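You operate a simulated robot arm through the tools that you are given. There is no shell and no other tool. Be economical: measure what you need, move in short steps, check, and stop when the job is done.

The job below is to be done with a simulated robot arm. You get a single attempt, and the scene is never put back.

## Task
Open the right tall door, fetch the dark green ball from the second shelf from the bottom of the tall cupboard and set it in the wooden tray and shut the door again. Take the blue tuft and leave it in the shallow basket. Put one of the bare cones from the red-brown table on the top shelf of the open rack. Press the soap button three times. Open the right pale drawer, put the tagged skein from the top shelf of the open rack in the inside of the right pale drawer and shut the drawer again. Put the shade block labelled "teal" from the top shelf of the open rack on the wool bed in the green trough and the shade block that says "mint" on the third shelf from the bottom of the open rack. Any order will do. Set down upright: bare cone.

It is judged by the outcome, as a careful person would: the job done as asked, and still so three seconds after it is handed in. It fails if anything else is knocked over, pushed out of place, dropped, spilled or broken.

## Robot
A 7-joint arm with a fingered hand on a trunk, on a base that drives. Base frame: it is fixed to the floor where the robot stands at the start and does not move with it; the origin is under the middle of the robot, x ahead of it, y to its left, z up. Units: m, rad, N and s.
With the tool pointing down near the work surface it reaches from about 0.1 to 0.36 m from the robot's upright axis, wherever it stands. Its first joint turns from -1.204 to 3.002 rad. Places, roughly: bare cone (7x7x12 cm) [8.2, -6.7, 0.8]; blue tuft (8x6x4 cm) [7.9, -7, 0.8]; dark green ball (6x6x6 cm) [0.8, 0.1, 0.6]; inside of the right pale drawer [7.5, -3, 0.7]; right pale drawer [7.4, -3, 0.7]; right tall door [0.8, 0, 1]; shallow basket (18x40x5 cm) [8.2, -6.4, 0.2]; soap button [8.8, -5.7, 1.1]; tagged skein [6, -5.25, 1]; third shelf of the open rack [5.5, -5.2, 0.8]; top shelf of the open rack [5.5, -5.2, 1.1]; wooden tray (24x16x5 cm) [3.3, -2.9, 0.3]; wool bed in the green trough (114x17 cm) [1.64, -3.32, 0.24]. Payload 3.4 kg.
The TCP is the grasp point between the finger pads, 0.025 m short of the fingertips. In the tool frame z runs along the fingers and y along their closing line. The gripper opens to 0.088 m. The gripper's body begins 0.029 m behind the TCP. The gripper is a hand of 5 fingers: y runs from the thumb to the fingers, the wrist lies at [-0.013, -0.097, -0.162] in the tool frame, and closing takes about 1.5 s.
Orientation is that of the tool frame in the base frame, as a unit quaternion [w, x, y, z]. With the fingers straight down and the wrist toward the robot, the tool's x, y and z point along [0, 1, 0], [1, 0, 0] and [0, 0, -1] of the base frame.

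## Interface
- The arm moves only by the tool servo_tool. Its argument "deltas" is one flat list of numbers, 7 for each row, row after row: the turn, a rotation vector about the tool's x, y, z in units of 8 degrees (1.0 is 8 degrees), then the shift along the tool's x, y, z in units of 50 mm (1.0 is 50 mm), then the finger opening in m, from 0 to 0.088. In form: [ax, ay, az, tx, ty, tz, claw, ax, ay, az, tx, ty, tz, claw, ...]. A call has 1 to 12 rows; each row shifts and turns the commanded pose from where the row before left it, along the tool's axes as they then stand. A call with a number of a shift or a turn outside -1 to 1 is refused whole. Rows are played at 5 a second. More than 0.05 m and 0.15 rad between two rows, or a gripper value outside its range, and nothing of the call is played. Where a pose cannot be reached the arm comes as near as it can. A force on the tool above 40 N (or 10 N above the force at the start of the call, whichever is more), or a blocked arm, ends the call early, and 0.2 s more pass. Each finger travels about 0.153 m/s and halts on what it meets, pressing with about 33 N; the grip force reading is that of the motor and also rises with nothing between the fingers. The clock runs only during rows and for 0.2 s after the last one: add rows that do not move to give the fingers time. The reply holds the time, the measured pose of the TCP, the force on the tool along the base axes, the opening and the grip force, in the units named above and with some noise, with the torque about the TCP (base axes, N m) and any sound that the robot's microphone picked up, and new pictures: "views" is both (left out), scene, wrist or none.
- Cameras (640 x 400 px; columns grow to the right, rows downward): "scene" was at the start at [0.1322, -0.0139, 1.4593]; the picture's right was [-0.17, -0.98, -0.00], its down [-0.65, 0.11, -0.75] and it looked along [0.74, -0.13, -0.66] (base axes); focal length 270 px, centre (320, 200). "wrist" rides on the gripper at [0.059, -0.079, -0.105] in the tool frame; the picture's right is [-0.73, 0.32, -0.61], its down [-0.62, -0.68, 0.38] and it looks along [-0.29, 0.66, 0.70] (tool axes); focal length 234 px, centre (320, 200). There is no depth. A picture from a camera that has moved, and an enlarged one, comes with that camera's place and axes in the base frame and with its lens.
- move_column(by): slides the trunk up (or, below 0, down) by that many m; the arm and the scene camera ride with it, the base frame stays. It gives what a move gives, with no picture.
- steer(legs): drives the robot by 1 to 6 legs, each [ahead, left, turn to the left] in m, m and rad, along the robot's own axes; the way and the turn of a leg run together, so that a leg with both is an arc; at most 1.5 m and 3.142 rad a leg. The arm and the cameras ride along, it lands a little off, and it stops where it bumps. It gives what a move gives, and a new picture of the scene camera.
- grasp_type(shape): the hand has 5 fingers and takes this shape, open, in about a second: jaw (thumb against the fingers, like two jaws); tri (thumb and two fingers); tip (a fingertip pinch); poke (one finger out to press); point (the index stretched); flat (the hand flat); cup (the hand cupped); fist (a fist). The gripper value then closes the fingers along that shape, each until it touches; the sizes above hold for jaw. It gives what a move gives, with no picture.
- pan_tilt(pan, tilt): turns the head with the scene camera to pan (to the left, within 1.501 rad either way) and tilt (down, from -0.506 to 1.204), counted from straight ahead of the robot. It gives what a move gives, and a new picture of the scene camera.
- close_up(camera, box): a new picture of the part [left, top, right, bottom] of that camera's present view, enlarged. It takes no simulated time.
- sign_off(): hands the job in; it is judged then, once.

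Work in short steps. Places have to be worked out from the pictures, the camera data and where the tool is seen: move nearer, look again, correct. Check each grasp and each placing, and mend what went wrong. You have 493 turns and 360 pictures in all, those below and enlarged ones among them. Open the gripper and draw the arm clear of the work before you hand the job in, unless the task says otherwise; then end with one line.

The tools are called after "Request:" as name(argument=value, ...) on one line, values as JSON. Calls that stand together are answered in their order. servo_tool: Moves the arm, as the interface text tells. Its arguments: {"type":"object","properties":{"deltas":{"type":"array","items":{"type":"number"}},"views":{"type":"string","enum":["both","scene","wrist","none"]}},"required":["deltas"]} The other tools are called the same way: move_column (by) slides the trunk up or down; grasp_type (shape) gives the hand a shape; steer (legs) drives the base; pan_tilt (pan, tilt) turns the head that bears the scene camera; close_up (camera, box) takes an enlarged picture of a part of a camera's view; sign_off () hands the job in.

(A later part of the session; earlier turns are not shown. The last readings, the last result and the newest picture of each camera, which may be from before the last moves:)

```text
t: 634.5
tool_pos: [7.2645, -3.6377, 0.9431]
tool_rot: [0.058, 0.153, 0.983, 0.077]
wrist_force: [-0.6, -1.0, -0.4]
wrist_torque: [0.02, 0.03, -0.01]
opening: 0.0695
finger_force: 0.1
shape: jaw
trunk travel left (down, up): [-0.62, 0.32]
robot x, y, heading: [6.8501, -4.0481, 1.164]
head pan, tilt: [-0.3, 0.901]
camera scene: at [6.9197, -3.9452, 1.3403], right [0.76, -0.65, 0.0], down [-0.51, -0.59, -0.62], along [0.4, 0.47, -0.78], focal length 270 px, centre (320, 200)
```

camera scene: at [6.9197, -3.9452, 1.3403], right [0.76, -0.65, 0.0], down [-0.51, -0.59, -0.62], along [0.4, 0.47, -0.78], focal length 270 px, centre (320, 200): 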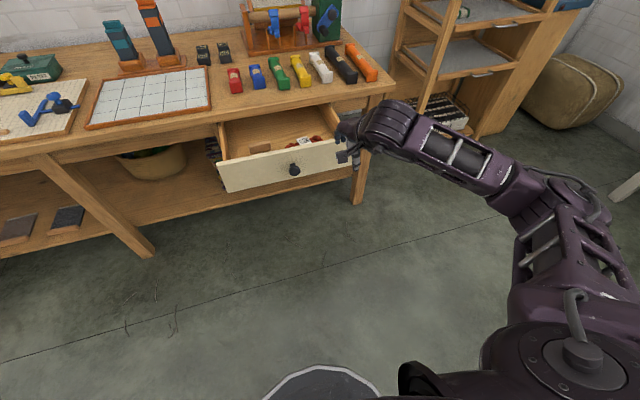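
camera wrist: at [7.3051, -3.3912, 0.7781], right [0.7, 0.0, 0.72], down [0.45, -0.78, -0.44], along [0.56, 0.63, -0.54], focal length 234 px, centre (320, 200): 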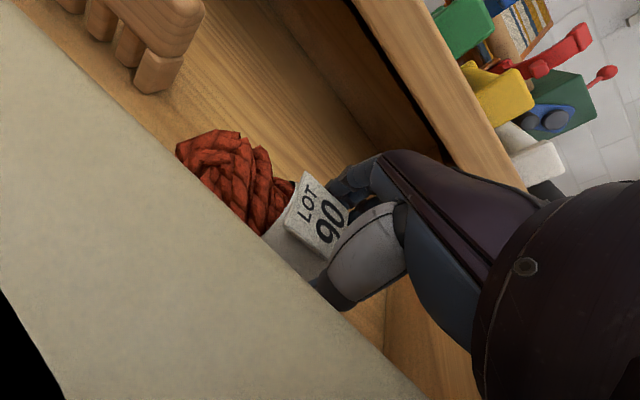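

Skein lies in the drawer. Make a fist, lower to knob height, and push the drawer shut.

Request:
grasp_type(shape="fist")

Request:
move_column(by=-0.235)

Request:
steer(legs=[[0, 0.1, -0.047], [0.2, 0, 0]])

```text
t: 635.5
tool_pos: [7.264, -3.6374, 0.9444]
tool_rot: [0.059, 0.155, 0.983, 0.078]
wrist_force: [0.2, -0.5, 0.0]
wrist_torque: [0.0, 0.03, -0.02]
opening: 0.0002
finger_force: 0.1
shape: fist
trunk travel left (down, up): [-0.62, 0.32]
robot x, y, heading: [6.8484, -4.0495, 1.161]
head pan, tilt: [-0.3, 0.901]
```

```text
t: 637.9
tool_pos: [7.2641, -3.6372, 0.71]
tool_rot: [0.059, 0.155, 0.983, 0.079]
wrist_force: [0.9, -0.7, -0.5]
wrist_torque: [0.0, -0.03, 0.02]
opening: 0.0
finger_force: 0.0
shape: fist
trunk travel left (down, up): [-0.385, 0.555]
robot x, y, heading: [6.8487, -4.0488, 1.159]
head pan, tilt: [-0.3, 0.901]
```

```text
t: 640.3
tool_pos: [7.2831, -3.4349, 0.7093]
tool_rot: [0.061, 0.178, 0.979, 0.076]
wrist_force: [0.4, -0.1, -0.9]
wrist_torque: [-0.03, 0.01, 0.02]
opening: 0.0
finger_force: 0.1
shape: fist
trunk travel left (down, up): [-0.385, 0.555]
robot x, y, heading: [6.8477, -3.8263, 1.115]
head pan, tilt: [-0.3, 0.901]
camera scene: at [6.9232, -3.7236, 1.1052], right [0.73, -0.69, 0.0], down [-0.54, -0.57, -0.62], along [0.43, 0.45, -0.78], focal length 270 px, centre (320, 200)
```

scene: 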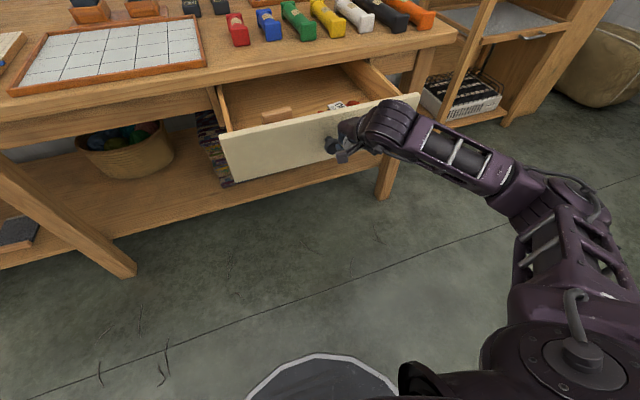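

Push forward.

Request:
steer(legs=[[0.16, 0, 0]])

```text
t: 641.7
tool_pos: [7.3533, -3.2899, 0.7085]
tool_rot: [0.06, 0.178, 0.979, 0.076]
wrist_force: [0.1, 0.4, 0.3]
wrist_torque: [-0.04, -0.01, 0.01]
opening: 0.0
finger_force: 0.1
shape: fist
trunk travel left (down, up): [-0.385, 0.555]
robot x, y, heading: [6.9149, -3.6793, 1.119]
head pan, tilt: [-0.3, 0.901]
camera scene: at [6.9939, -3.5791, 1.1052], right [0.73, -0.69, 0.0], down [-0.54, -0.57, -0.62], along [0.43, 0.45, -0.78], focal length 270 px, centre (320, 200)
```

scene: 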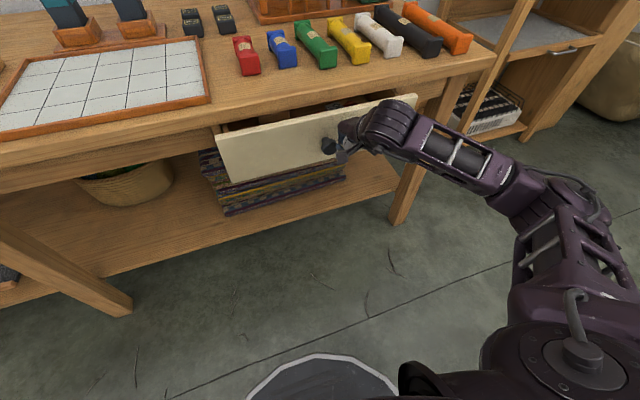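

Nearly there. Push the remaining ~8 cm gently.

Request:
steer(legs=[[0.05, 0, 0]])

Request:
steer(legs=[[0.04, 0, 0]])

```text
t: 642.6
tool_pos: [7.3741, -3.2441, 0.7087]
tool_rot: [0.06, 0.177, 0.979, 0.076]
wrist_force: [-0.3, 0.7, 0.6]
wrist_torque: [-0.02, 0.05, 0.01]
opening: 0.0
finger_force: 0.0
shape: fist
trunk travel left (down, up): [-0.385, 0.555]
robot x, y, heading: [6.9413, -3.6344, 1.119]
head pan, tilt: [-0.3, 0.901]
camera scene: at [7.0161, -3.5335, 1.1051], right [0.73, -0.68, 0.0], down [-0.54, -0.57, -0.62], along [0.42, 0.45, -0.78], focal length 270 px, centre (320, 200)
```

scene: 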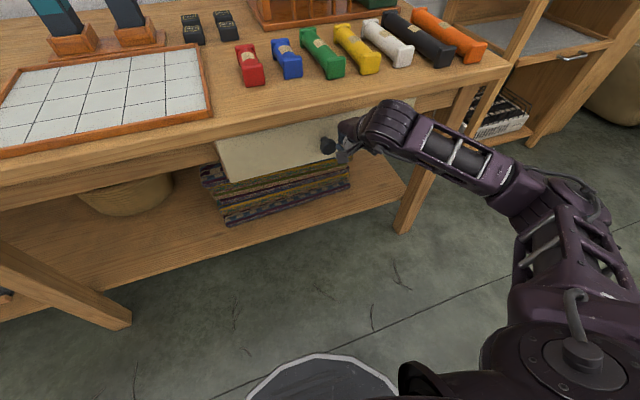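

```text
t: 643.5
tool_pos: [7.3852, -3.2234, 0.7086]
tool_rot: [0.06, 0.176, 0.98, 0.071]
wrist_force: [-6.7, -13.6, 6.2]
wrist_torque: [-0.12, 0.2, 0.24]
opening: 0.0807
finger_force: 0.0
shape: fist
trunk travel left (down, up): [-0.385, 0.555]
robot x, y, heading: [6.9561, -3.606, 1.115]
head pan, tilt: [-0.3, 0.901]
stopped in leg 1: the force on the tool passed its limit at 111 N (the readings are from after the stop); the commanded pose is now the measured one
camera scene: at [7.0275, -3.5109, 1.1057], right [0.73, -0.69, 0.0], down [-0.54, -0.57, -0.62], along [0.43, 0.45, -0.78], focal length 270 px, centre (320, 200)
```

scene: 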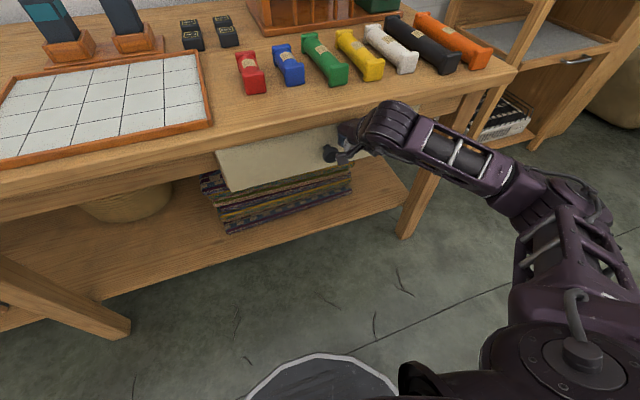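

Drawer hit its stop. Back off and inspect.

Request:
steer(legs=[[-0.35, 0, 0]])

Request:
pan_tilt(pan=-0.25, tilt=0.6)

Request:
close_up(camera="scene", box=[200, 100, 440, 250])

```text
t: 645.9
tool_pos: [7.223, -3.5481, 0.7077]
tool_rot: [0.059, 0.175, 0.98, 0.071]
wrist_force: [-0.3, 0.4, 0.0]
wrist_torque: [0.02, 0.01, -0.02]
opening: 0.0805
finger_force: 0.0
shape: fist
trunk travel left (down, up): [-0.385, 0.555]
robot x, y, heading: [6.7931, -3.9376, 1.112]
head pan, tilt: [-0.3, 0.901]
camera scene: at [6.8676, -3.8362, 1.1053], right [0.73, -0.69, 0.0], down [-0.54, -0.57, -0.62], along [0.43, 0.45, -0.78], focal length 270 px, centre (320, 200)
```

scene: 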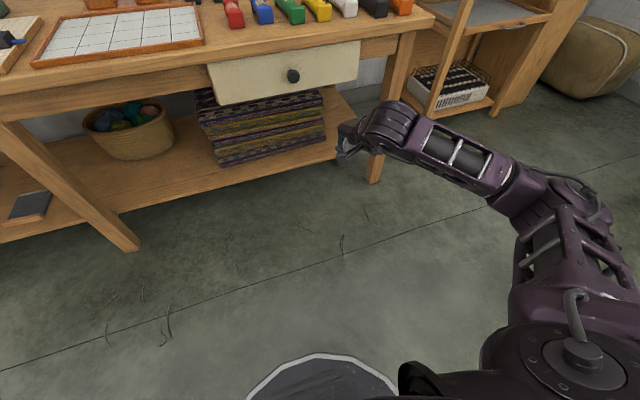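

```text
t: 646.7
tool_pos: [7.2237, -3.5483, 0.7068]
tool_rot: [0.059, 0.174, 0.98, 0.071]
wrist_force: [-0.2, 0.6, 0.6]
wrist_torque: [0.0, 0.0, -0.01]
opening: 0.0803
finger_force: 0.0
shape: fist
trunk travel left (down, up): [-0.385, 0.555]
robot x, y, heading: [6.7951, -3.9382, 1.12]
head pan, tilt: [-0.25, 0.6]
camera scene: at [6.8733, -3.8235, 1.13], right [0.76, -0.65, 0.0], down [-0.37, -0.43, -0.82], along [0.53, 0.63, -0.57], focal length 270 px, centre (320, 200)
```

scene: 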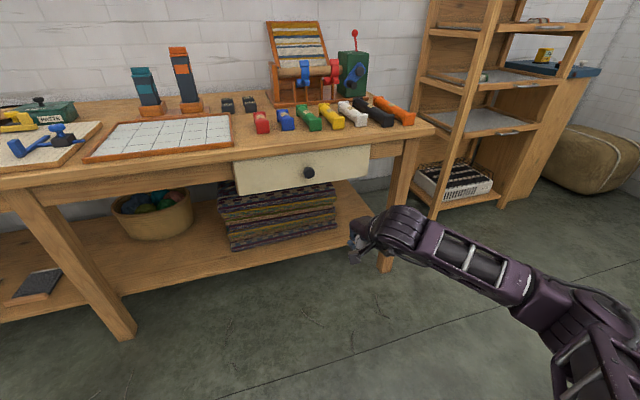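

```text
2.67 times, centred on (320, 175) of scene
camera zoom: at [6.8733, -3.8235, 1.13], right [0.76, -0.65, 0.0], down [-0.37, -0.43, -0.82], along [0.53, 0.63, -0.57], focal length 720 px, centre (320, 267)
```

zoom: 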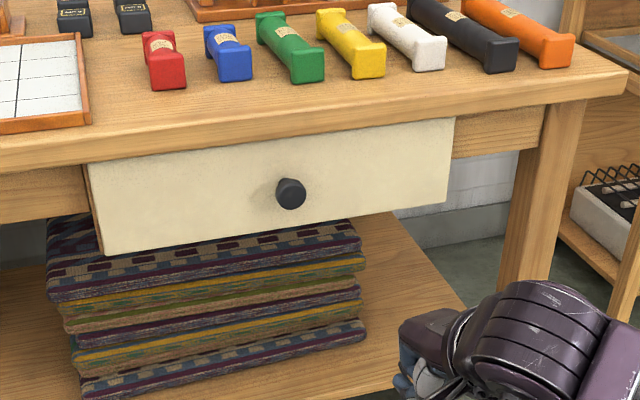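

Knob is back at its original place: drawer shut. Now TEAL: open the hand, raise, turn around to the rack.

Request:
grasp_type(shape="jaw")

Request:
move_column(by=0.4)

Request:
move_column(by=0.14)

Request:
steer(legs=[[0, 0, 3.14], [0.8, -0.08, 0]])

Request:
pan_tilt(pan=0.0, tilt=0.7)

```text
t: 647.6
tool_pos: [7.2252, -3.5478, 0.7068]
tool_rot: [0.059, 0.175, 0.98, 0.071]
wrist_force: [0.5, 0.2, -0.9]
wrist_torque: [0.0, -0.02, 0.0]
opening: 0.0878
finger_force: 0.1
shape: jaw
trunk travel left (down, up): [-0.385, 0.555]
robot x, y, heading: [6.794, -3.9377, 1.111]
head pan, tilt: [-0.25, 0.6]
```

```text
t: 651.4
tool_pos: [7.2231, -3.5482, 1.107]
tool_rot: [0.059, 0.175, 0.98, 0.07]
wrist_force: [-0.3, 0.1, 0.0]
wrist_torque: [-0.01, 0.0, 0.04]
opening: 0.0875
finger_force: 0.1
shape: jaw
trunk travel left (down, up): [-0.785, 0.155]
robot x, y, heading: [6.7959, -3.9366, 1.118]
head pan, tilt: [-0.25, 0.6]
```

```text
t: 653.1
tool_pos: [7.2246, -3.5478, 1.2477]
tool_rot: [0.06, 0.175, 0.98, 0.07]
wrist_force: [-0.8, 0.4, -0.8]
wrist_torque: [0.01, -0.01, -0.01]
opening: 0.0876
finger_force: 0.0
shape: jaw
trunk travel left (down, up): [-0.925, 0.015]
robot x, y, heading: [6.7936, -3.9373, 1.117]
head pan, tilt: [-0.25, 0.6]
```

```text
t: 664.5
tool_pos: [5.7992, -4.899, 1.2472]
tool_rot: [0.067, 0.967, -0.239, -0.063]
wrist_force: [-0.8, -0.6, 0.5]
wrist_torque: [0.03, 0.0, -0.05]
opening: 0.0879
finger_force: 0.1
shape: jaw
trunk travel left (down, up): [-0.925, 0.015]
robot x, y, heading: [6.2739, -4.5693, -2.157]
head pan, tilt: [-0.25, 0.6]
camera scene: at [6.1815, -4.6712, 1.6701], right [-0.67, 0.74, 0.0], down [0.42, 0.38, -0.83], along [-0.61, -0.55, -0.56], focal length 270 px, centre (320, 200)
```

scene: 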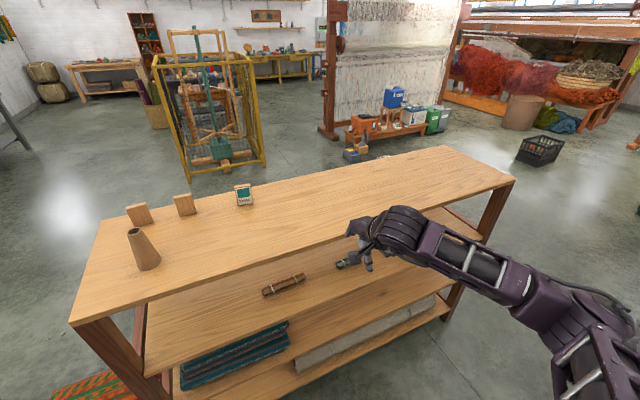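

```text
t: 665.3
tool_pos: [5.7986, -4.9005, 1.2468]
tool_rot: [0.066, 0.967, -0.239, -0.064]
wrist_force: [0.6, 1.0, 0.6]
wrist_torque: [0.02, 0.0, 0.01]
opening: 0.0877
finger_force: 0.0
shape: jaw
trunk travel left (down, up): [-0.925, 0.015]
robot x, y, heading: [6.2747, -4.5742, -2.159]
head pan, tilt: [0.0, 0.7]
camera scene: at [6.1993, -4.6833, 1.6614], right [-0.83, 0.55, 0.0], down [0.36, 0.54, -0.76], along [-0.42, -0.64, -0.64], focal length 270 px, centre (320, 200)
```

scene: 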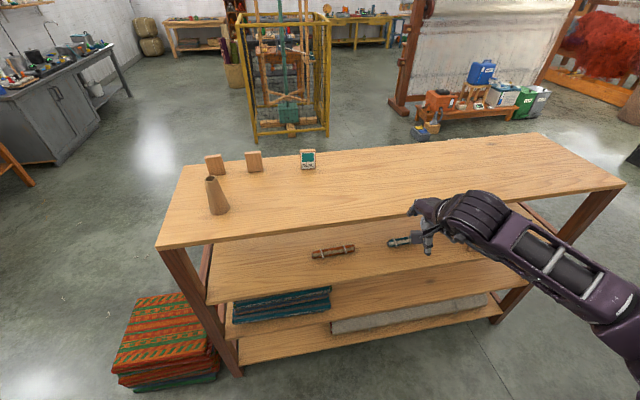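

TEAL at ≈(5.745,-5.46). Correct heading, approach, and extend the arm.

Request:
steer(legs=[[0, 0, 0.134], [0.34, 0.127, 0]])

Request:
servo_tool(deltas=[0, 0, 0, 0, 0.7, 0.11, 0.07, 0, 0, 0, 0, 0.7, 0.11, 0.07, 0, 0, 0, 0, 0.7, 0.11, 0.07, 0, 0, 0, 0, 0.5, 0.08, 0.07], views="both")

```text
t: 668.2
tool_pos: [5.8087, -5.324, 1.2473]
tool_rot: [0.071, 0.98, -0.174, -0.06]
wrist_force: [0.2, -0.6, 0.4]
wrist_torque: [-0.03, 0.02, 0.0]
opening: 0.0877
finger_force: 0.0
shape: jaw
trunk travel left (down, up): [-0.925, 0.015]
robot x, y, heading: [6.2362, -4.9381, -2.026]
head pan, tilt: [0.0, 0.7]
camera scene: at [6.177, -5.0567, 1.6615], right [-0.9, 0.44, 0.0], down [0.28, 0.58, -0.77], along [-0.33, -0.69, -0.64], focal length 270 px, centre (320, 200)
```

scene: 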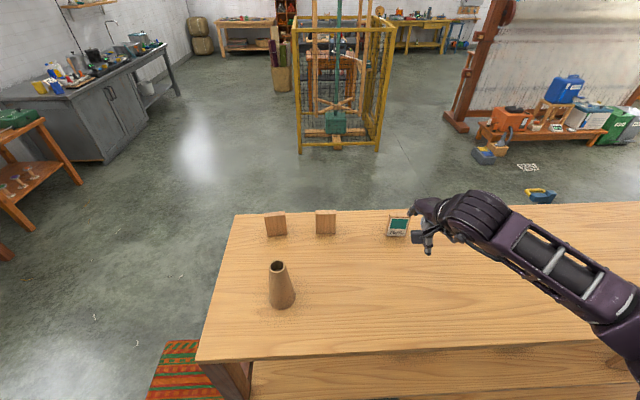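

```text
t: 669.2
tool_pos: [5.7644, -5.4505, 1.2471]
tool_rot: [0.07, 0.98, -0.174, -0.059]
wrist_force: [0.3, 0.0, 0.2]
wrist_torque: [0.02, 0.01, 0.0]
opening: 0.0701
finger_force: 0.0
shape: jaw
trunk travel left (down, up): [-0.925, 0.015]
robot x, y, heading: [6.236, -4.9355, -2.02]
head pan, tilt: [0.0, 0.7]
camera scene: at [6.1772, -5.0592, 1.6613], right [-0.9, 0.44, 0.0], down [0.28, 0.58, -0.76], along [-0.33, -0.69, -0.64], focal length 270 px, centre (320, 200)
camera wrist: at [5.8613, -5.3863, 1.333], right [-0.7, 0.02, 0.71], down [-0.41, 0.81, -0.43], along [-0.59, -0.59, -0.55], focal length 234 px, centre (320, 200)
```

scene: 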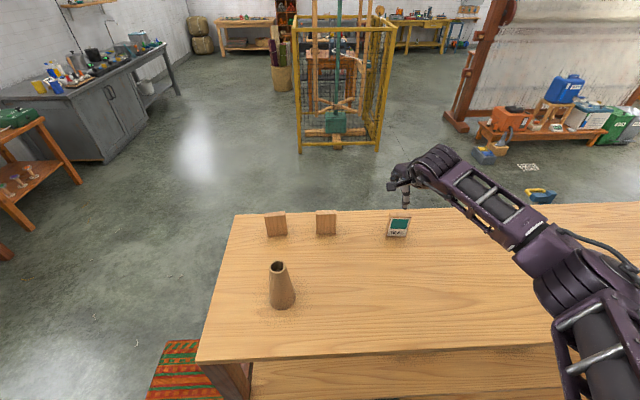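
wrist: 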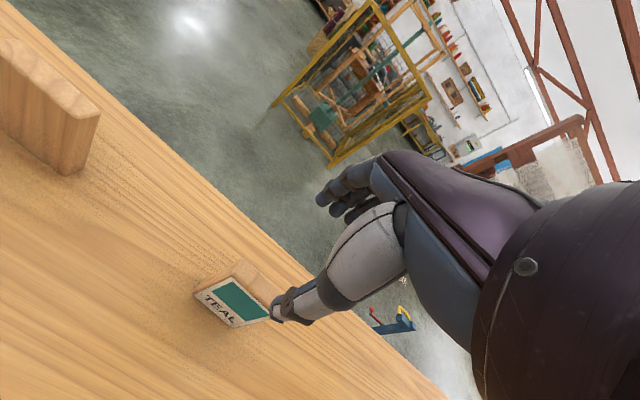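

Adjust 2 cm right, 1 cm forward, and descend.

Request:
servo_tool(deltas=[0, 0, 0, -0.42, 0.15, 0, 0.07], views="none")

Request:
move_column(by=-0.08)

Request:
close_up(camera="wrist", box=[0, 0, 640, 400])

```text
t: 669.6
tool_pos: [5.742, -5.4489, 1.2507]
tool_rot: [0.07, 0.981, -0.173, -0.059]
wrist_force: [-0.9, 0.2, 0.1]
wrist_torque: [0.01, -0.02, -0.01]
opening: 0.0699
finger_force: 0.0
shape: jaw
trunk travel left (down, up): [-0.925, 0.015]
robot x, y, heading: [6.2372, -4.9373, -2.023]
head pan, tilt: [0.0, 0.7]
```

```text
t: 670.8
tool_pos: [5.7426, -5.4483, 1.1716]
tool_rot: [0.07, 0.981, -0.173, -0.059]
wrist_force: [0.2, 0.2, -0.8]
wrist_torque: [0.04, 0.01, 0.0]
opening: 0.0701
finger_force: 0.1
shape: jaw
trunk travel left (down, up): [-0.845, 0.095]
robot x, y, heading: [6.2376, -4.9359, -2.025]
head pan, tilt: [0.0, 0.7]
```

```text
1.00 times, centred on (320, 200) of wrist (not enlarged: the box is as wide or as high as the picture)
camera zoom: at [5.8402, -5.3841, 1.2575], right [-0.7, 0.02, 0.71], down [-0.41, 0.81, -0.43], along [-0.59, -0.59, -0.55], focal length 234 px, centre (320, 200)
```

zoom: 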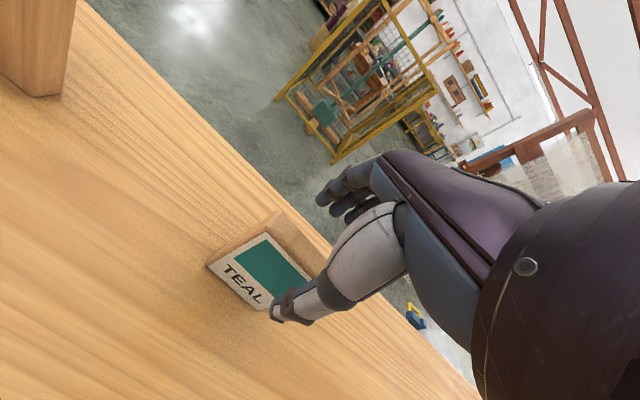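

Alignment matches the MINT grasp. Descend and close.

Request:
move_column(by=-0.045)

Request:
servo_tool(deltas=[0, 0, 0, 0, 0, 0, 0.05, 0, 0, 0, 0, 0, 0, 0.03, 0, 0, 0, 0, 0, 0, 0.015, 0, 0, 0, 0, 0, 0, 0.0, 0, 0, 0, 0, 0, 0, 0.0, 0, 0, 0, 0, 0, 0, 0.0], views="wrist")

Request:
move_column(by=0.12)

Request:
close_up(camera="wrist", box=[0, 0, 640, 400])

```text
t: 671.7
tool_pos: [5.7428, -5.4483, 1.1269]
tool_rot: [0.071, 0.981, -0.173, -0.059]
wrist_force: [-0.1, 0.9, -0.4]
wrist_torque: [0.02, 0.03, 0.02]
opening: 0.0702
finger_force: 0.1
shape: jaw
trunk travel left (down, up): [-0.8, 0.14]
robot x, y, heading: [6.2371, -4.9372, -2.026]
head pan, tilt: [0.0, 0.7]
```

```text
t: 673.1
tool_pos: [5.7434, -5.449, 1.1269]
tool_rot: [0.07, 0.981, -0.173, -0.058]
wrist_force: [-0.4, -0.4, 0.7]
wrist_torque: [0.01, 0.02, 0.01]
opening: 0.0116
finger_force: 32.7
shape: jaw
trunk travel left (down, up): [-0.8, 0.14]
robot x, y, heading: [6.2348, -4.9355, -2.024]
head pan, tilt: [0.0, 0.7]
camera wrist: at [5.8403, -5.3841, 1.2126], right [-0.7, 0.02, 0.71], down [-0.41, 0.81, -0.43], along [-0.59, -0.59, -0.55], focal length 234 px, centre (320, 200)
```

wrist: 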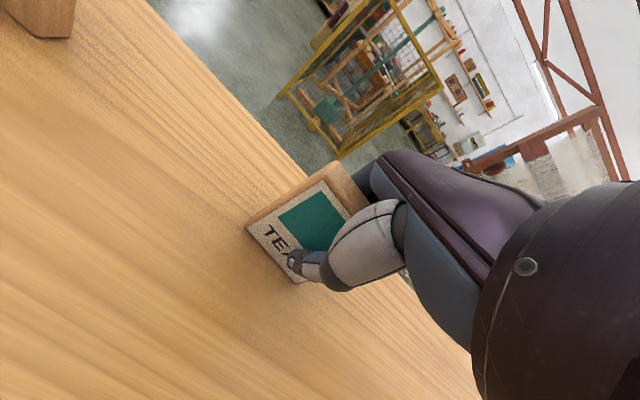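

```text
t: 674.6
tool_pos: [5.7425, -5.4483, 1.2472]
tool_rot: [0.07, 0.981, -0.173, -0.059]
wrist_force: [0.5, 0.7, 0.2]
wrist_torque: [-0.02, -0.02, 0.01]
opening: 0.011
finger_force: 32.7
shape: jaw
trunk travel left (down, up): [-0.92, 0.02]
robot x, y, heading: [6.2369, -4.935, -2.022]
head pan, tilt: [0.0, 0.7]
```

```text
1.00 times, centred on (320, 200) of wrist (not enlarged: the box is as wide or as high as the picture)
camera zoom: at [5.8401, -5.3843, 1.3323], right [-0.7, 0.02, 0.71], down [-0.41, 0.81, -0.43], along [-0.59, -0.59, -0.55], focal length 234 px, centre (320, 200)
```

zoom: 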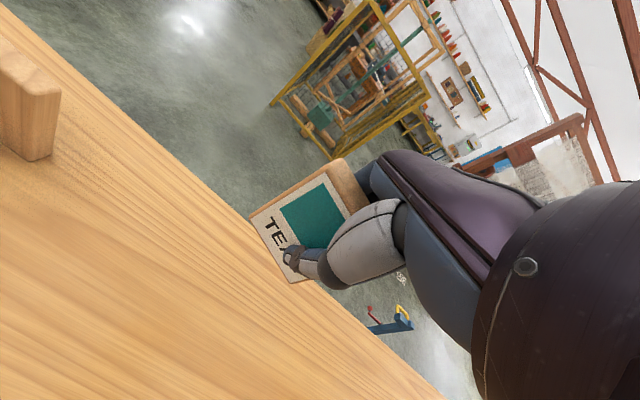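

TEAL is held. Carry it west: back off, turn west, drive along the aisle, then around to the trough's south side.

Request:
steer(legs=[[-0.35, 0, 0], [0, 0, -1.57], [1.2, 0.25, 0], [1.3, 0, 0]])

Request:
pan_tilt(pan=0.3, tilt=0.5)

```text
t: 692.5
tool_pos: [3.5075, -3.2924, 1.2466]
tool_rot: [-0.008, -0.571, 0.816, 0.092]
wrist_force: [-0.5, 0.7, -0.1]
wrist_torque: [-0.03, 0.01, 0.01]
opening: 0.0109
finger_force: 32.7
shape: jaw
trunk travel left (down, up): [-0.92, 0.02]
robot x, y, heading: [4.0197, -3.7867, 2.691]
head pan, tilt: [0.0, 0.7]
camera scene: at [3.8978, -3.7253, 1.6564], right [0.44, 0.9, 0.0], down [0.58, -0.28, -0.77], along [-0.69, 0.33, -0.64], focal length 270 px, centre (320, 200)
```

scene: 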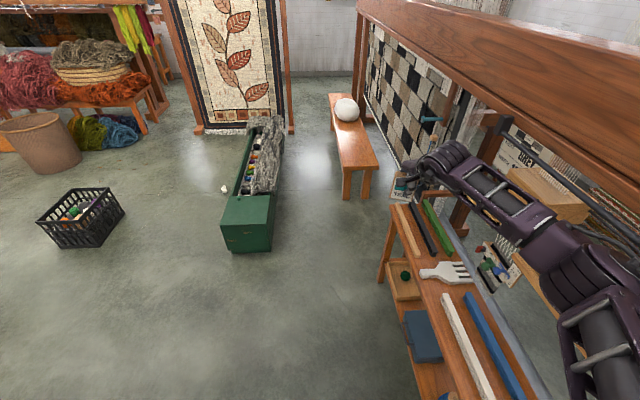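

```text
t: 693.3
tool_pos: [3.507, -3.2921, 1.2463]
tool_rot: [-0.008, -0.572, 0.815, 0.091]
wrist_force: [-0.5, 0.5, -1.3]
wrist_torque: [0.02, 0.02, 0.03]
opening: 0.0105
finger_force: 33.3
shape: jaw
trunk travel left (down, up): [-0.92, 0.02]
robot x, y, heading: [4.0178, -3.7867, 2.692]
head pan, tilt: [0.3, 0.499]
camera scene: at [3.8839, -3.7482, 1.674], right [0.15, 0.99, 0.0], down [0.47, -0.07, -0.88], along [-0.87, 0.13, -0.48], focal length 270 px, centre (320, 200)
```

scene: 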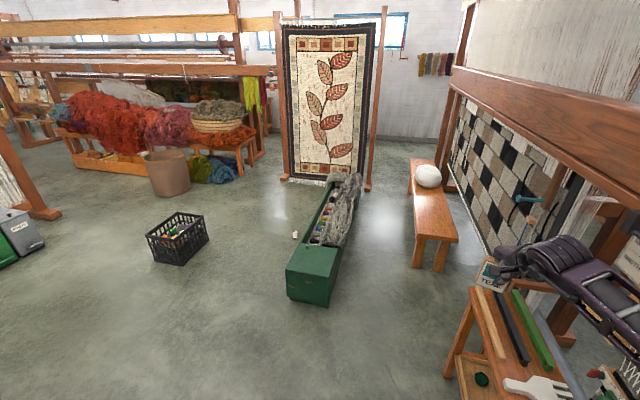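

Trough: wool lies along its north half; dyes on the south side. I'll go to its south-east side, avoiding the small white thing on the floor near (1.56,-3.67) and the crate.

Request:
steer(legs=[[0.493, 0.862, 0], [0.95, 0.32, 0], [0, 0, -1.0]])

Request:
pan_tilt(pan=0.0, tilt=0.8)

```text
t: 705.6
tool_pos: [2.4021, -3.4793, 1.2465]
tool_rot: [0.038, -0.091, 0.992, 0.083]
wrist_force: [0.6, -0.1, -0.1]
wrist_torque: [0.0, 0.01, 0.0]
opening: 0.0108
finger_force: 33.2
shape: jaw
trunk travel left (down, up): [-0.92, 0.02]
robot x, y, heading: [2.237, -4.1737, 1.648]
head pan, tilt: [0.3, 0.499]
camera scene: at [2.1992, -4.0353, 1.6741], right [0.93, 0.37, 0.0], down [0.18, -0.44, -0.88], along [-0.33, 0.81, -0.48], focal length 270 px, centre (320, 200)
```

scene: 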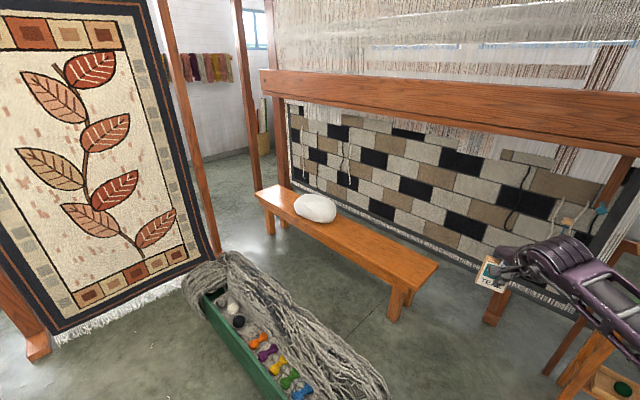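

```text
t: 706.4
tool_pos: [2.4027, -3.4789, 1.247]
tool_rot: [0.038, -0.091, 0.992, 0.084]
wrist_force: [-0.4, 0.0, -0.3]
wrist_torque: [0.02, -0.01, -0.03]
opening: 0.0103
finger_force: 32.8
shape: jaw
trunk travel left (down, up): [-0.92, 0.02]
robot x, y, heading: [2.237, -4.1669, 1.652]
head pan, tilt: [0.0, 0.799]
camera scene: at [2.2267, -4.0396, 1.6482], right [1.0, 0.08, 0.0], down [0.06, -0.71, -0.7], along [-0.06, 0.7, -0.72], focal length 270 px, centre (320, 200)
```

scene: 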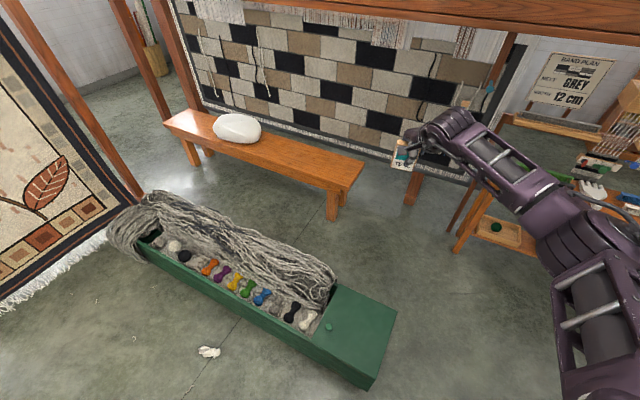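

Zoom on the trough.

Request:
close_up(camera="scene", box=[130, 190, 370, 340])

```text
2.67 times, centred on (250, 265) of scene
camera zoom: at [2.2267, -4.0396, 1.6482], right [1.0, 0.08, 0.0], down [0.06, -0.71, -0.7], along [-0.06, 0.7, -0.72], focal length 720 px, centre (507, 27)
```

zoom: 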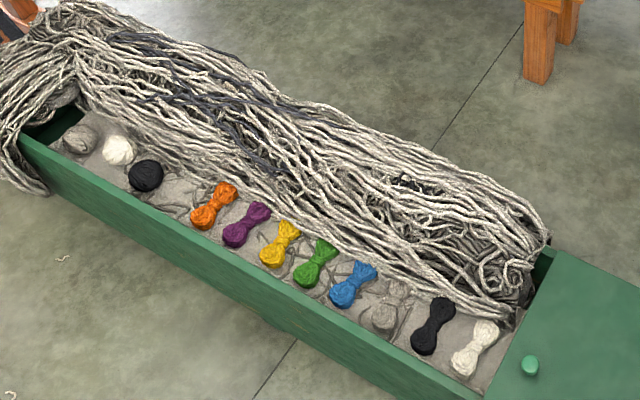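

The bed is the flat felted strip carrying the balls and skeins; there's a free gap between the black ball and the orange skein at ≈(1.44,-3.25). Move west on the south side and twist the hand so it closes along the trough.

Request:
steer(legs=[[0, 1.034, 0], [0, 0, -0.18]])

Request:
servo_tool(deltas=[0, 0, -0.9, 0, 0, 0, 0, 0, 0, -0.9, 0, 0, 0, 0, 0, 0, -0.9, 0, 0, 0, 0, 0, 0, -0.9, 0, 0, 0, 0, 0, 0, -0.9, 0, 0, 0, 0, 0, 0, -0.9, 0, 0, 0, 0, 0, 0, -0.9, 0, 0, 0, 0], views="none")

Request:
pan_tilt(pan=-0.1, tilt=0.9)

```text
t: 712.6
tool_pos: [1.463, -3.607, 1.2456]
tool_rot: [0.045, -0.004, 0.996, 0.079]
wrist_force: [0.2, -1.1, -0.2]
wrist_torque: [-0.01, 0.03, 0.02]
opening: 0.0109
finger_force: 33.1
shape: jaw
trunk travel left (down, up): [-0.92, 0.02]
robot x, y, heading: [1.1829, -4.2575, 1.476]
head pan, tilt: [0.0, 0.799]
camera scene: at [1.1918, -4.1276, 1.6481], right [1.0, -0.1, 0.0], down [-0.07, -0.71, -0.7], along [0.07, 0.69, -0.72], focal length 270 px, centre (320, 200)
```

scene: 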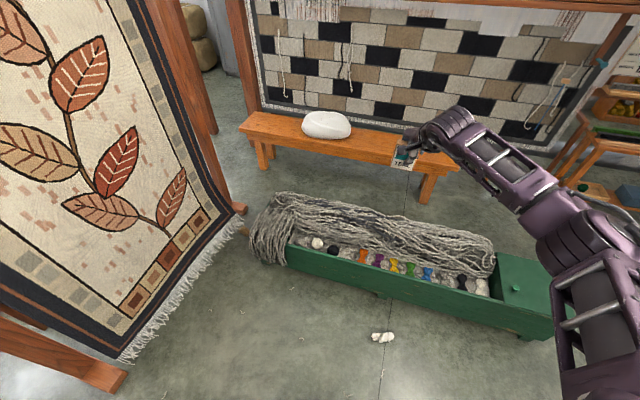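

```text
t: 714.2
tool_pos: [1.4533, -3.6072, 1.2496]
tool_rot: [0.057, -0.155, 0.983, 0.076]
wrist_force: [0.0, 0.0, -0.9]
wrist_torque: [0.0, 0.0, -0.01]
opening: 0.011
finger_force: 33.9
shape: jaw
out of reach, approached as far as the arm can: row 3, 4, 5, 6, 7
trunk travel left (down, up): [-0.92, 0.02]
robot x, y, heading: [1.1782, -4.2593, 1.475]
head pan, tilt: [0.0, 0.799]
```

```text
t: 714.9
tool_pos: [1.4537, -3.606, 1.25]
tool_rot: [0.058, -0.155, 0.983, 0.076]
wrist_force: [-0.2, 0.2, -0.8]
wrist_torque: [0.04, -0.01, 0.0]
opening: 0.0107
finger_force: 32.7
shape: jaw
trunk travel left (down, up): [-0.92, 0.02]
robot x, y, heading: [1.183, -4.2593, 1.474]
head pan, tilt: [-0.099, 0.901]
camera scene: at [1.1993, -4.1343, 1.6403], right [0.98, -0.19, 0.0], down [-0.15, -0.77, -0.62], along [0.12, 0.61, -0.78], focal length 270 px, centre (320, 200)
```

scene: 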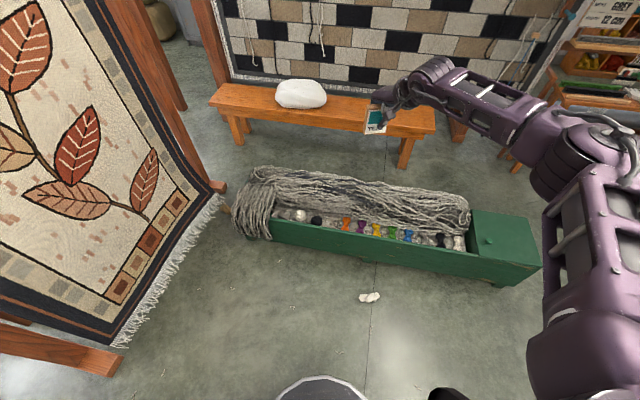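

The wrist can't twist that far at this reach. Instead use the base heading: stand with heading ≈135° so the closing line aligns with the trough. Reposition.

Request:
servo_tool(deltas=[0, 0, 0, -0.37, 0.8, 0.1, 0], views="none")

Request:
steer(legs=[[0.024, -0.668, 0], [0, 0, 0.882], [0.2, -0.16, 0]])

Request:
pan_tilt(pan=-0.5, tilt=0.9)

```text
t: 715.3
tool_pos: [1.4545, -3.6066, 1.2498]
tool_rot: [0.058, -0.156, 0.983, 0.074]
wrist_force: [-0.8, -0.4, -0.3]
wrist_torque: [0.0, -0.01, 0.01]
opening: 0.0109
finger_force: 32.9
shape: jaw
out of reach, approached as far as the arm can: row 1
trunk travel left (down, up): [-0.92, 0.02]
robot x, y, heading: [1.1844, -4.2617, 1.476]
head pan, tilt: [-0.099, 0.901]
```

```text
t: 717.3
tool_pos: [1.724, -3.6244, 1.2512]
tool_rot: [0.059, -0.155, 0.983, 0.076]
wrist_force: [0.1, 0.0, -0.4]
wrist_torque: [-0.02, 0.01, 0.0]
opening: 0.0107
finger_force: 32.6
shape: jaw
trunk travel left (down, up): [-0.92, 0.02]
robot x, y, heading: [1.4513, -4.2737, 1.473]
head pan, tilt: [-0.099, 0.901]
stopped in leg 1: the robot was blocked; the commanded pose is now the measured one
camera scene: at [1.4691, -4.1515, 1.6403], right [0.98, -0.19, 0.0], down [-0.15, -0.77, -0.62], along [0.12, 0.61, -0.78], focal length 270 px, centre (320, 200)
```

scene: 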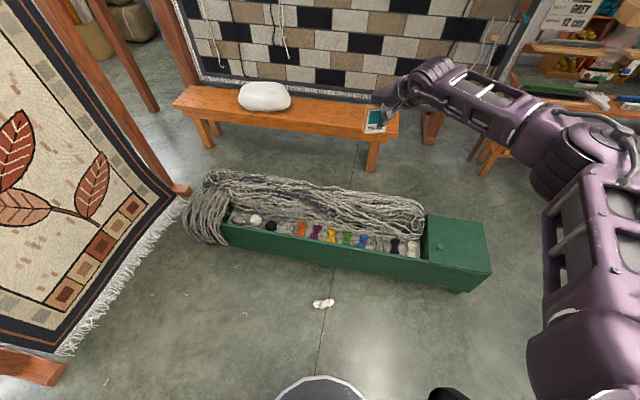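

```text
t: 718.2
tool_pos: [1.7289, -3.6244, 1.2486]
tool_rot: [0.058, -0.154, 0.984, 0.075]
wrist_force: [-1.0, 0.6, -0.6]
wrist_torque: [-0.02, 0.0, -0.01]
opening: 0.0108
finger_force: 33.4
shape: jaw
trunk travel left (down, up): [-0.92, 0.02]
robot x, y, heading: [1.4559, -4.273, 1.47]
head pan, tilt: [-0.499, 0.901]
camera scene: at [1.5021, -4.1626, 1.6402], right [0.83, -0.56, 0.0], down [-0.44, -0.65, -0.62], along [0.35, 0.51, -0.78], focal length 270 px, centre (320, 200)
```

scene: 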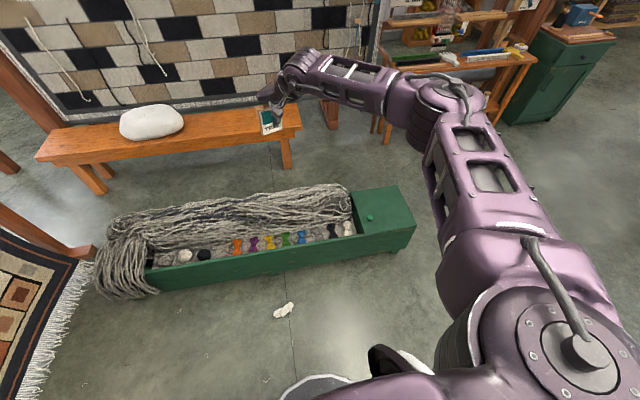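

Bumped the crate's corner probably; ease forward first, then right, then turn.

Request:
steer(legs=[[0.16, 0, 0], [0.03, -0.37, 0], [0, 0, 0.885]])

Request:
pan_tilt(pan=1.3, tilt=0.8)

Request:
pan_tilt(pan=-0.5, tilt=0.9)

```text
t: 723.8
tool_pos: [1.5179, -3.4974, 1.2491]
tool_rot: [0.02, -0.556, 0.826, 0.093]
wrist_force: [0.3, 0.1, -0.5]
wrist_torque: [-0.02, -0.03, 0.02]
opening: 0.0107
finger_force: 33.2
shape: jaw
trunk travel left (down, up): [-0.92, 0.02]
robot x, y, heading: [1.8416, -4.1221, 2.347]
head pan, tilt: [-0.499, 0.901]
camera scene: at [1.7861, -4.0166, 1.6402], right [0.96, 0.27, 0.0], down [0.21, -0.75, -0.62], along [-0.17, 0.6, -0.78], focal length 270 px, centre (320, 200)
```

scene: 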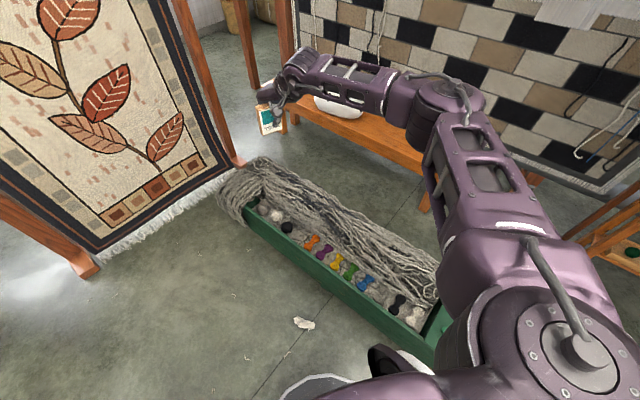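

```text
t: 725.6
tool_pos: [1.5179, -3.4967, 1.2506]
tool_rot: [0.02, -0.556, 0.826, 0.093]
wrist_force: [0.6, 0.3, -0.5]
wrist_torque: [0.0, 0.0, 0.03]
opening: 0.0107
finger_force: 32.9
shape: jaw
trunk travel left (down, up): [-0.92, 0.02]
robot x, y, heading: [1.8437, -4.1249, 2.352]
head pan, tilt: [1.3, 0.799]
camera scene: at [1.7359, -4.1283, 1.6482], right [-0.48, 0.88, 0.0], down [0.63, 0.35, -0.7], along [-0.61, -0.34, -0.72], focal length 270 px, centre (320, 200)
```

scene: 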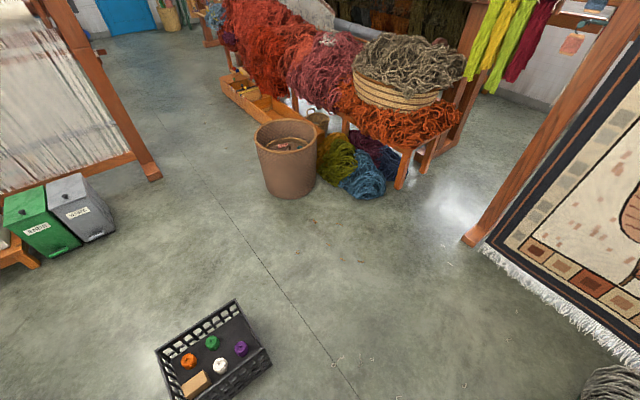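

```text
t: 727.4
tool_pos: [1.5175, -3.4979, 1.2494]
tool_rot: [0.02, -0.556, 0.826, 0.092]
wrist_force: [0.3, -0.5, -0.9]
wrist_torque: [0.0, 0.03, -0.04]
opening: 0.0106
finger_force: 32.9
shape: jaw
trunk travel left (down, up): [-0.92, 0.02]
robot x, y, heading: [1.8396, -4.1254, 2.345]
head pan, tilt: [-0.499, 0.901]
camera scene: at [1.7858, -4.0167, 1.6402], right [0.96, 0.27, 0.0], down [0.21, -0.75, -0.62], along [-0.17, 0.6, -0.78], focal length 270 px, centre (320, 200)
```

scene: 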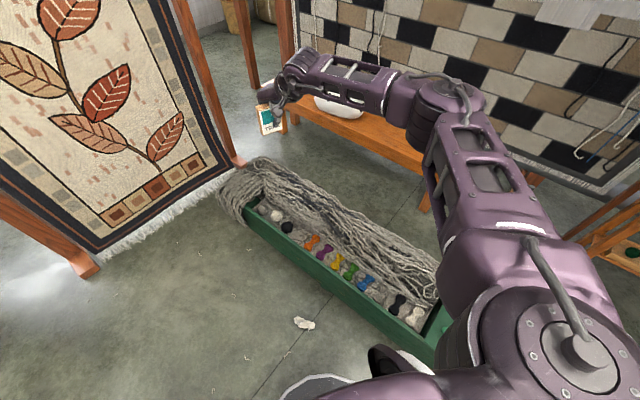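

The crate and trough items are undisturbed. Shift the hand 5 cm along the trough direction with the arm, then move in (keeping off the white scrap).

Request:
servo_tool(deltas=[0, 0, 0, 0, 0.5, 0.07, 0, 0, 0, 0, 0, 0.5, 0.07, 0], views="none")

Request:
steer(legs=[[0.185, -0.14, 0]])

Request:
move_column(by=-0.4)

Request:
move_column(by=-0.3)

Request:
close_up(camera="wrist", box=[0, 0, 640, 400])

```text
t: 728.0
tool_pos: [1.5072, -3.4929, 1.2512]
tool_rot: [0.02, -0.556, 0.826, 0.094]
wrist_force: [-0.2, 0.1, 0.0]
wrist_torque: [-0.02, 0.01, -0.01]
opening: 0.0109
finger_force: 32.3
shape: jaw
out of reach, approached as far as the arm can: row 1, 2
trunk travel left (down, up): [-0.92, 0.02]
robot x, y, heading: [1.8415, -4.123, 2.344]
head pan, tilt: [-0.499, 0.901]
```

```text
t: 729.8
tool_pos: [1.4789, -3.266, 1.2523]
tool_rot: [0.019, -0.558, 0.824, 0.094]
wrist_force: [-0.7, -0.4, 0.3]
wrist_torque: [0.02, 0.0, -0.01]
opening: 0.0106
finger_force: 33.1
shape: jaw
trunk travel left (down, up): [-0.92, 0.02]
robot x, y, heading: [1.8195, -3.8943, 2.35]
head pan, tilt: [-0.499, 0.901]
camera scene: at [1.7605, -3.7885, 1.6404], right [0.96, 0.28, 0.0], down [0.22, -0.75, -0.62], along [-0.17, 0.6, -0.78], focal length 270 px, centre (320, 200)
```

scene: 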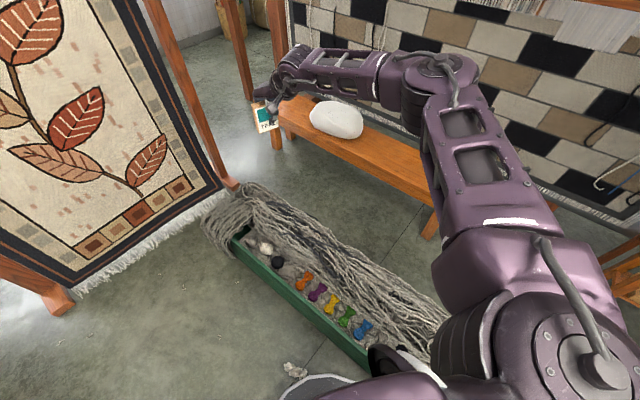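

```text
t: 733.6
tool_pos: [1.4779, -3.2649, 0.8515]
tool_rot: [0.021, -0.557, 0.825, 0.093]
wrist_force: [0.0, -0.6, -0.2]
wrist_torque: [0.0, 0.03, 0.01]
opening: 0.0107
finger_force: 33.1
shape: jaw
trunk travel left (down, up): [-0.52, 0.42]
robot x, y, heading: [1.8164, -3.8961, 2.351]
head pan, tilt: [-0.499, 0.901]
```

```text
t: 736.6
tool_pos: [1.4791, -3.2666, 0.5524]
tool_rot: [0.02, -0.558, 0.824, 0.092]
wrist_force: [0.1, -0.5, -0.4]
wrist_torque: [0.01, 0.01, 0.03]
opening: 0.0106
finger_force: 32.9
shape: jaw
trunk travel left (down, up): [-0.22, 0.72]
robot x, y, heading: [1.8174, -3.8958, 2.356]
head pan, tilt: [-0.499, 0.901]
```

```text
1.00 times, centred on (320, 200) of wrist (not enlarged: the box is as wide or as high as the picture)
camera zoom: at [1.5384, -3.3663, 0.6359], right [0.02, 0.67, 0.74], down [0.84, 0.39, -0.38], along [-0.55, 0.62, -0.56], focal length 234 px, centre (320, 200)
```

zoom: 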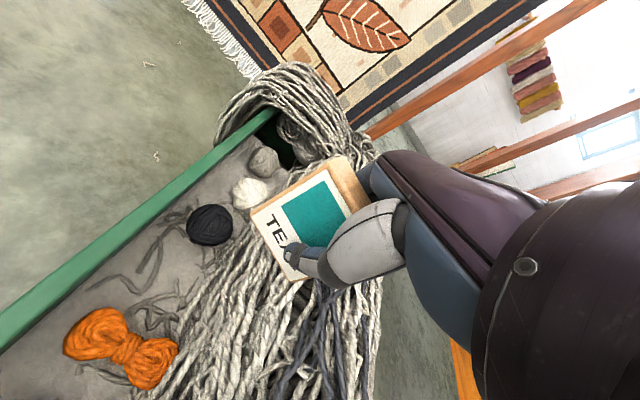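

Gap centre on the bed ≈(1.447,-3.275). Nudge 2–3 cm and lower.

Request:
steer(legs=[[0.017, 0.029, 0]])

Request:
move_column(by=-0.17)

Request:
close_up(camera="wrist", box=[0, 0, 640, 400])

```text
t: 737.5
tool_pos: [1.4573, -3.2706, 0.5516]
tool_rot: [0.02, -0.557, 0.825, 0.092]
wrist_force: [0.2, 0.4, -0.8]
wrist_torque: [0.0, -0.01, -0.02]
opening: 0.0104
finger_force: 33.0
shape: jaw
trunk travel left (down, up): [-0.22, 0.72]
robot x, y, heading: [1.7943, -3.9031, 2.349]
head pan, tilt: [-0.499, 0.901]
stopped in leg 1: the robot was blocked; the commanded pose is now the measured one
camera scene: at [1.7388, -3.7925, 0.9402], right [0.96, 0.28, 0.0], down [0.22, -0.75, -0.62], along [-0.17, 0.6, -0.78], focal length 270 px, centre (320, 200)
```

scene: 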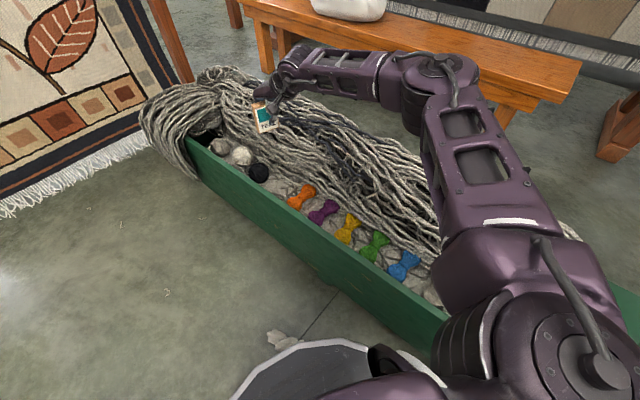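

```text
t: 739.4
tool_pos: [1.458, -3.2721, 0.3816]
tool_rot: [0.02, -0.558, 0.825, 0.093]
wrist_force: [0.0, -0.5, -1.2]
wrist_torque: [0.0, 0.04, 0.0]
opening: 0.0108
finger_force: 33.0
shape: jaw
trunk travel left (down, up): [-0.05, 0.89]
robot x, y, heading: [1.7911, -3.9026, 2.351]
head pan, tilt: [-0.499, 0.901]
```

```text
1.00 times, centred on (320, 200) of wrist (not enlarged: the box is as wide or as high as the picture)
camera zoom: at [1.5169, -3.372, 0.4659], right [0.02, 0.67, 0.74], down [0.84, 0.39, -0.38], along [-0.55, 0.62, -0.56], focal length 234 px, centre (320, 200)
```

zoom: 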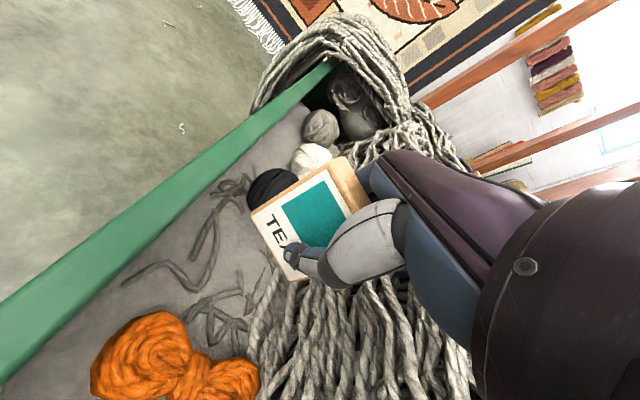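

Close enough: clear of ball, orange skein and mound. (Base touched something lightly; no more moves that way.) Lower on.

Request:
move_column(by=-0.045)

Request:
servo_tool(deltas=[0, 0, 0, 0, -0.03, 0.2, 0], views="both")

```text
t: 740.2
tool_pos: [1.4569, -3.2703, 0.3366]
tool_rot: [0.02, -0.559, 0.824, 0.092]
wrist_force: [-0.5, -0.9, -0.8]
wrist_torque: [-0.04, -0.01, 0.0]
opening: 0.0105
finger_force: 32.7
shape: jaw
trunk travel left (down, up): [-0.005, 0.935]
robot x, y, heading: [1.7939, -3.8976, 2.352]
head pan, tilt: [-0.499, 0.901]
```

```text
t: 740.6
tool_pos: [1.4583, -3.2694, 0.3254]
tool_rot: [0.019, -0.559, 0.824, 0.093]
wrist_force: [0.1, -0.6, -0.1]
wrist_torque: [-0.02, 0.01, 0.01]
opening: 0.0107
finger_force: 33.2
shape: jaw
trunk travel left (down, up): [-0.005, 0.935]
robot x, y, heading: [1.7955, -3.9048, 2.355]
head pan, tilt: [-0.499, 0.901]
camera scene: at [1.7387, -3.7926, 0.7253], right [0.96, 0.28, 0.0], down [0.22, -0.75, -0.62], along [-0.17, 0.6, -0.78], focal length 270 px, centre (320, 200)
camera wrist: at [1.5173, -3.3712, 0.4097], right [0.02, 0.67, 0.74], down [0.84, 0.39, -0.38], along [-0.55, 0.62, -0.56], focal length 234 px, centre (320, 200)
```

scene: 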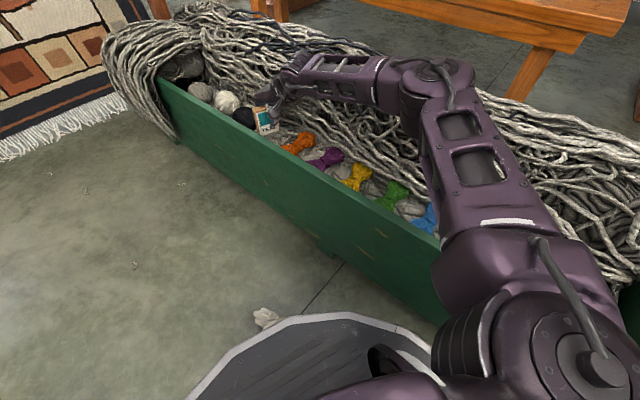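
wrist: 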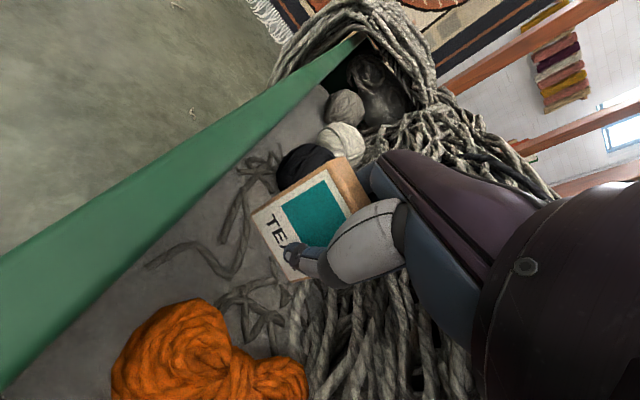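

Continue lowering until contact.

Request:
servo_tool(deltas=[0, 0, 0, 0, -0.03, 0.2, 0], views="none")

Request:
servo_tool(deltas=[0, 0, 0, 0, -0.03, 0.2, 0], views="none")

```text
t: 741.0
tool_pos: [1.4585, -3.2685, 0.3165]
tool_rot: [0.019, -0.558, 0.825, 0.094]
wrist_force: [-1.0, -0.2, -0.1]
wrist_torque: [0.0, -0.02, 0.02]
opening: 0.0107
finger_force: 32.5
shape: jaw
trunk travel left (down, up): [-0.005, 0.935]
robot x, y, heading: [1.7949, -3.9006, 2.355]
head pan, tilt: [-0.499, 0.901]
```

```text
t: 741.5
tool_pos: [1.4589, -3.2674, 0.3065]
tool_rot: [0.02, -0.557, 0.825, 0.094]
wrist_force: [-0.1, -0.6, -0.6]
wrist_torque: [-0.01, -0.03, -0.01]
opening: 0.0107
finger_force: 33.2
shape: jaw
trunk travel left (down, up): [-0.005, 0.935]
robot x, y, heading: [1.7961, -3.9046, 2.351]
head pan, tilt: [-0.499, 0.901]
```

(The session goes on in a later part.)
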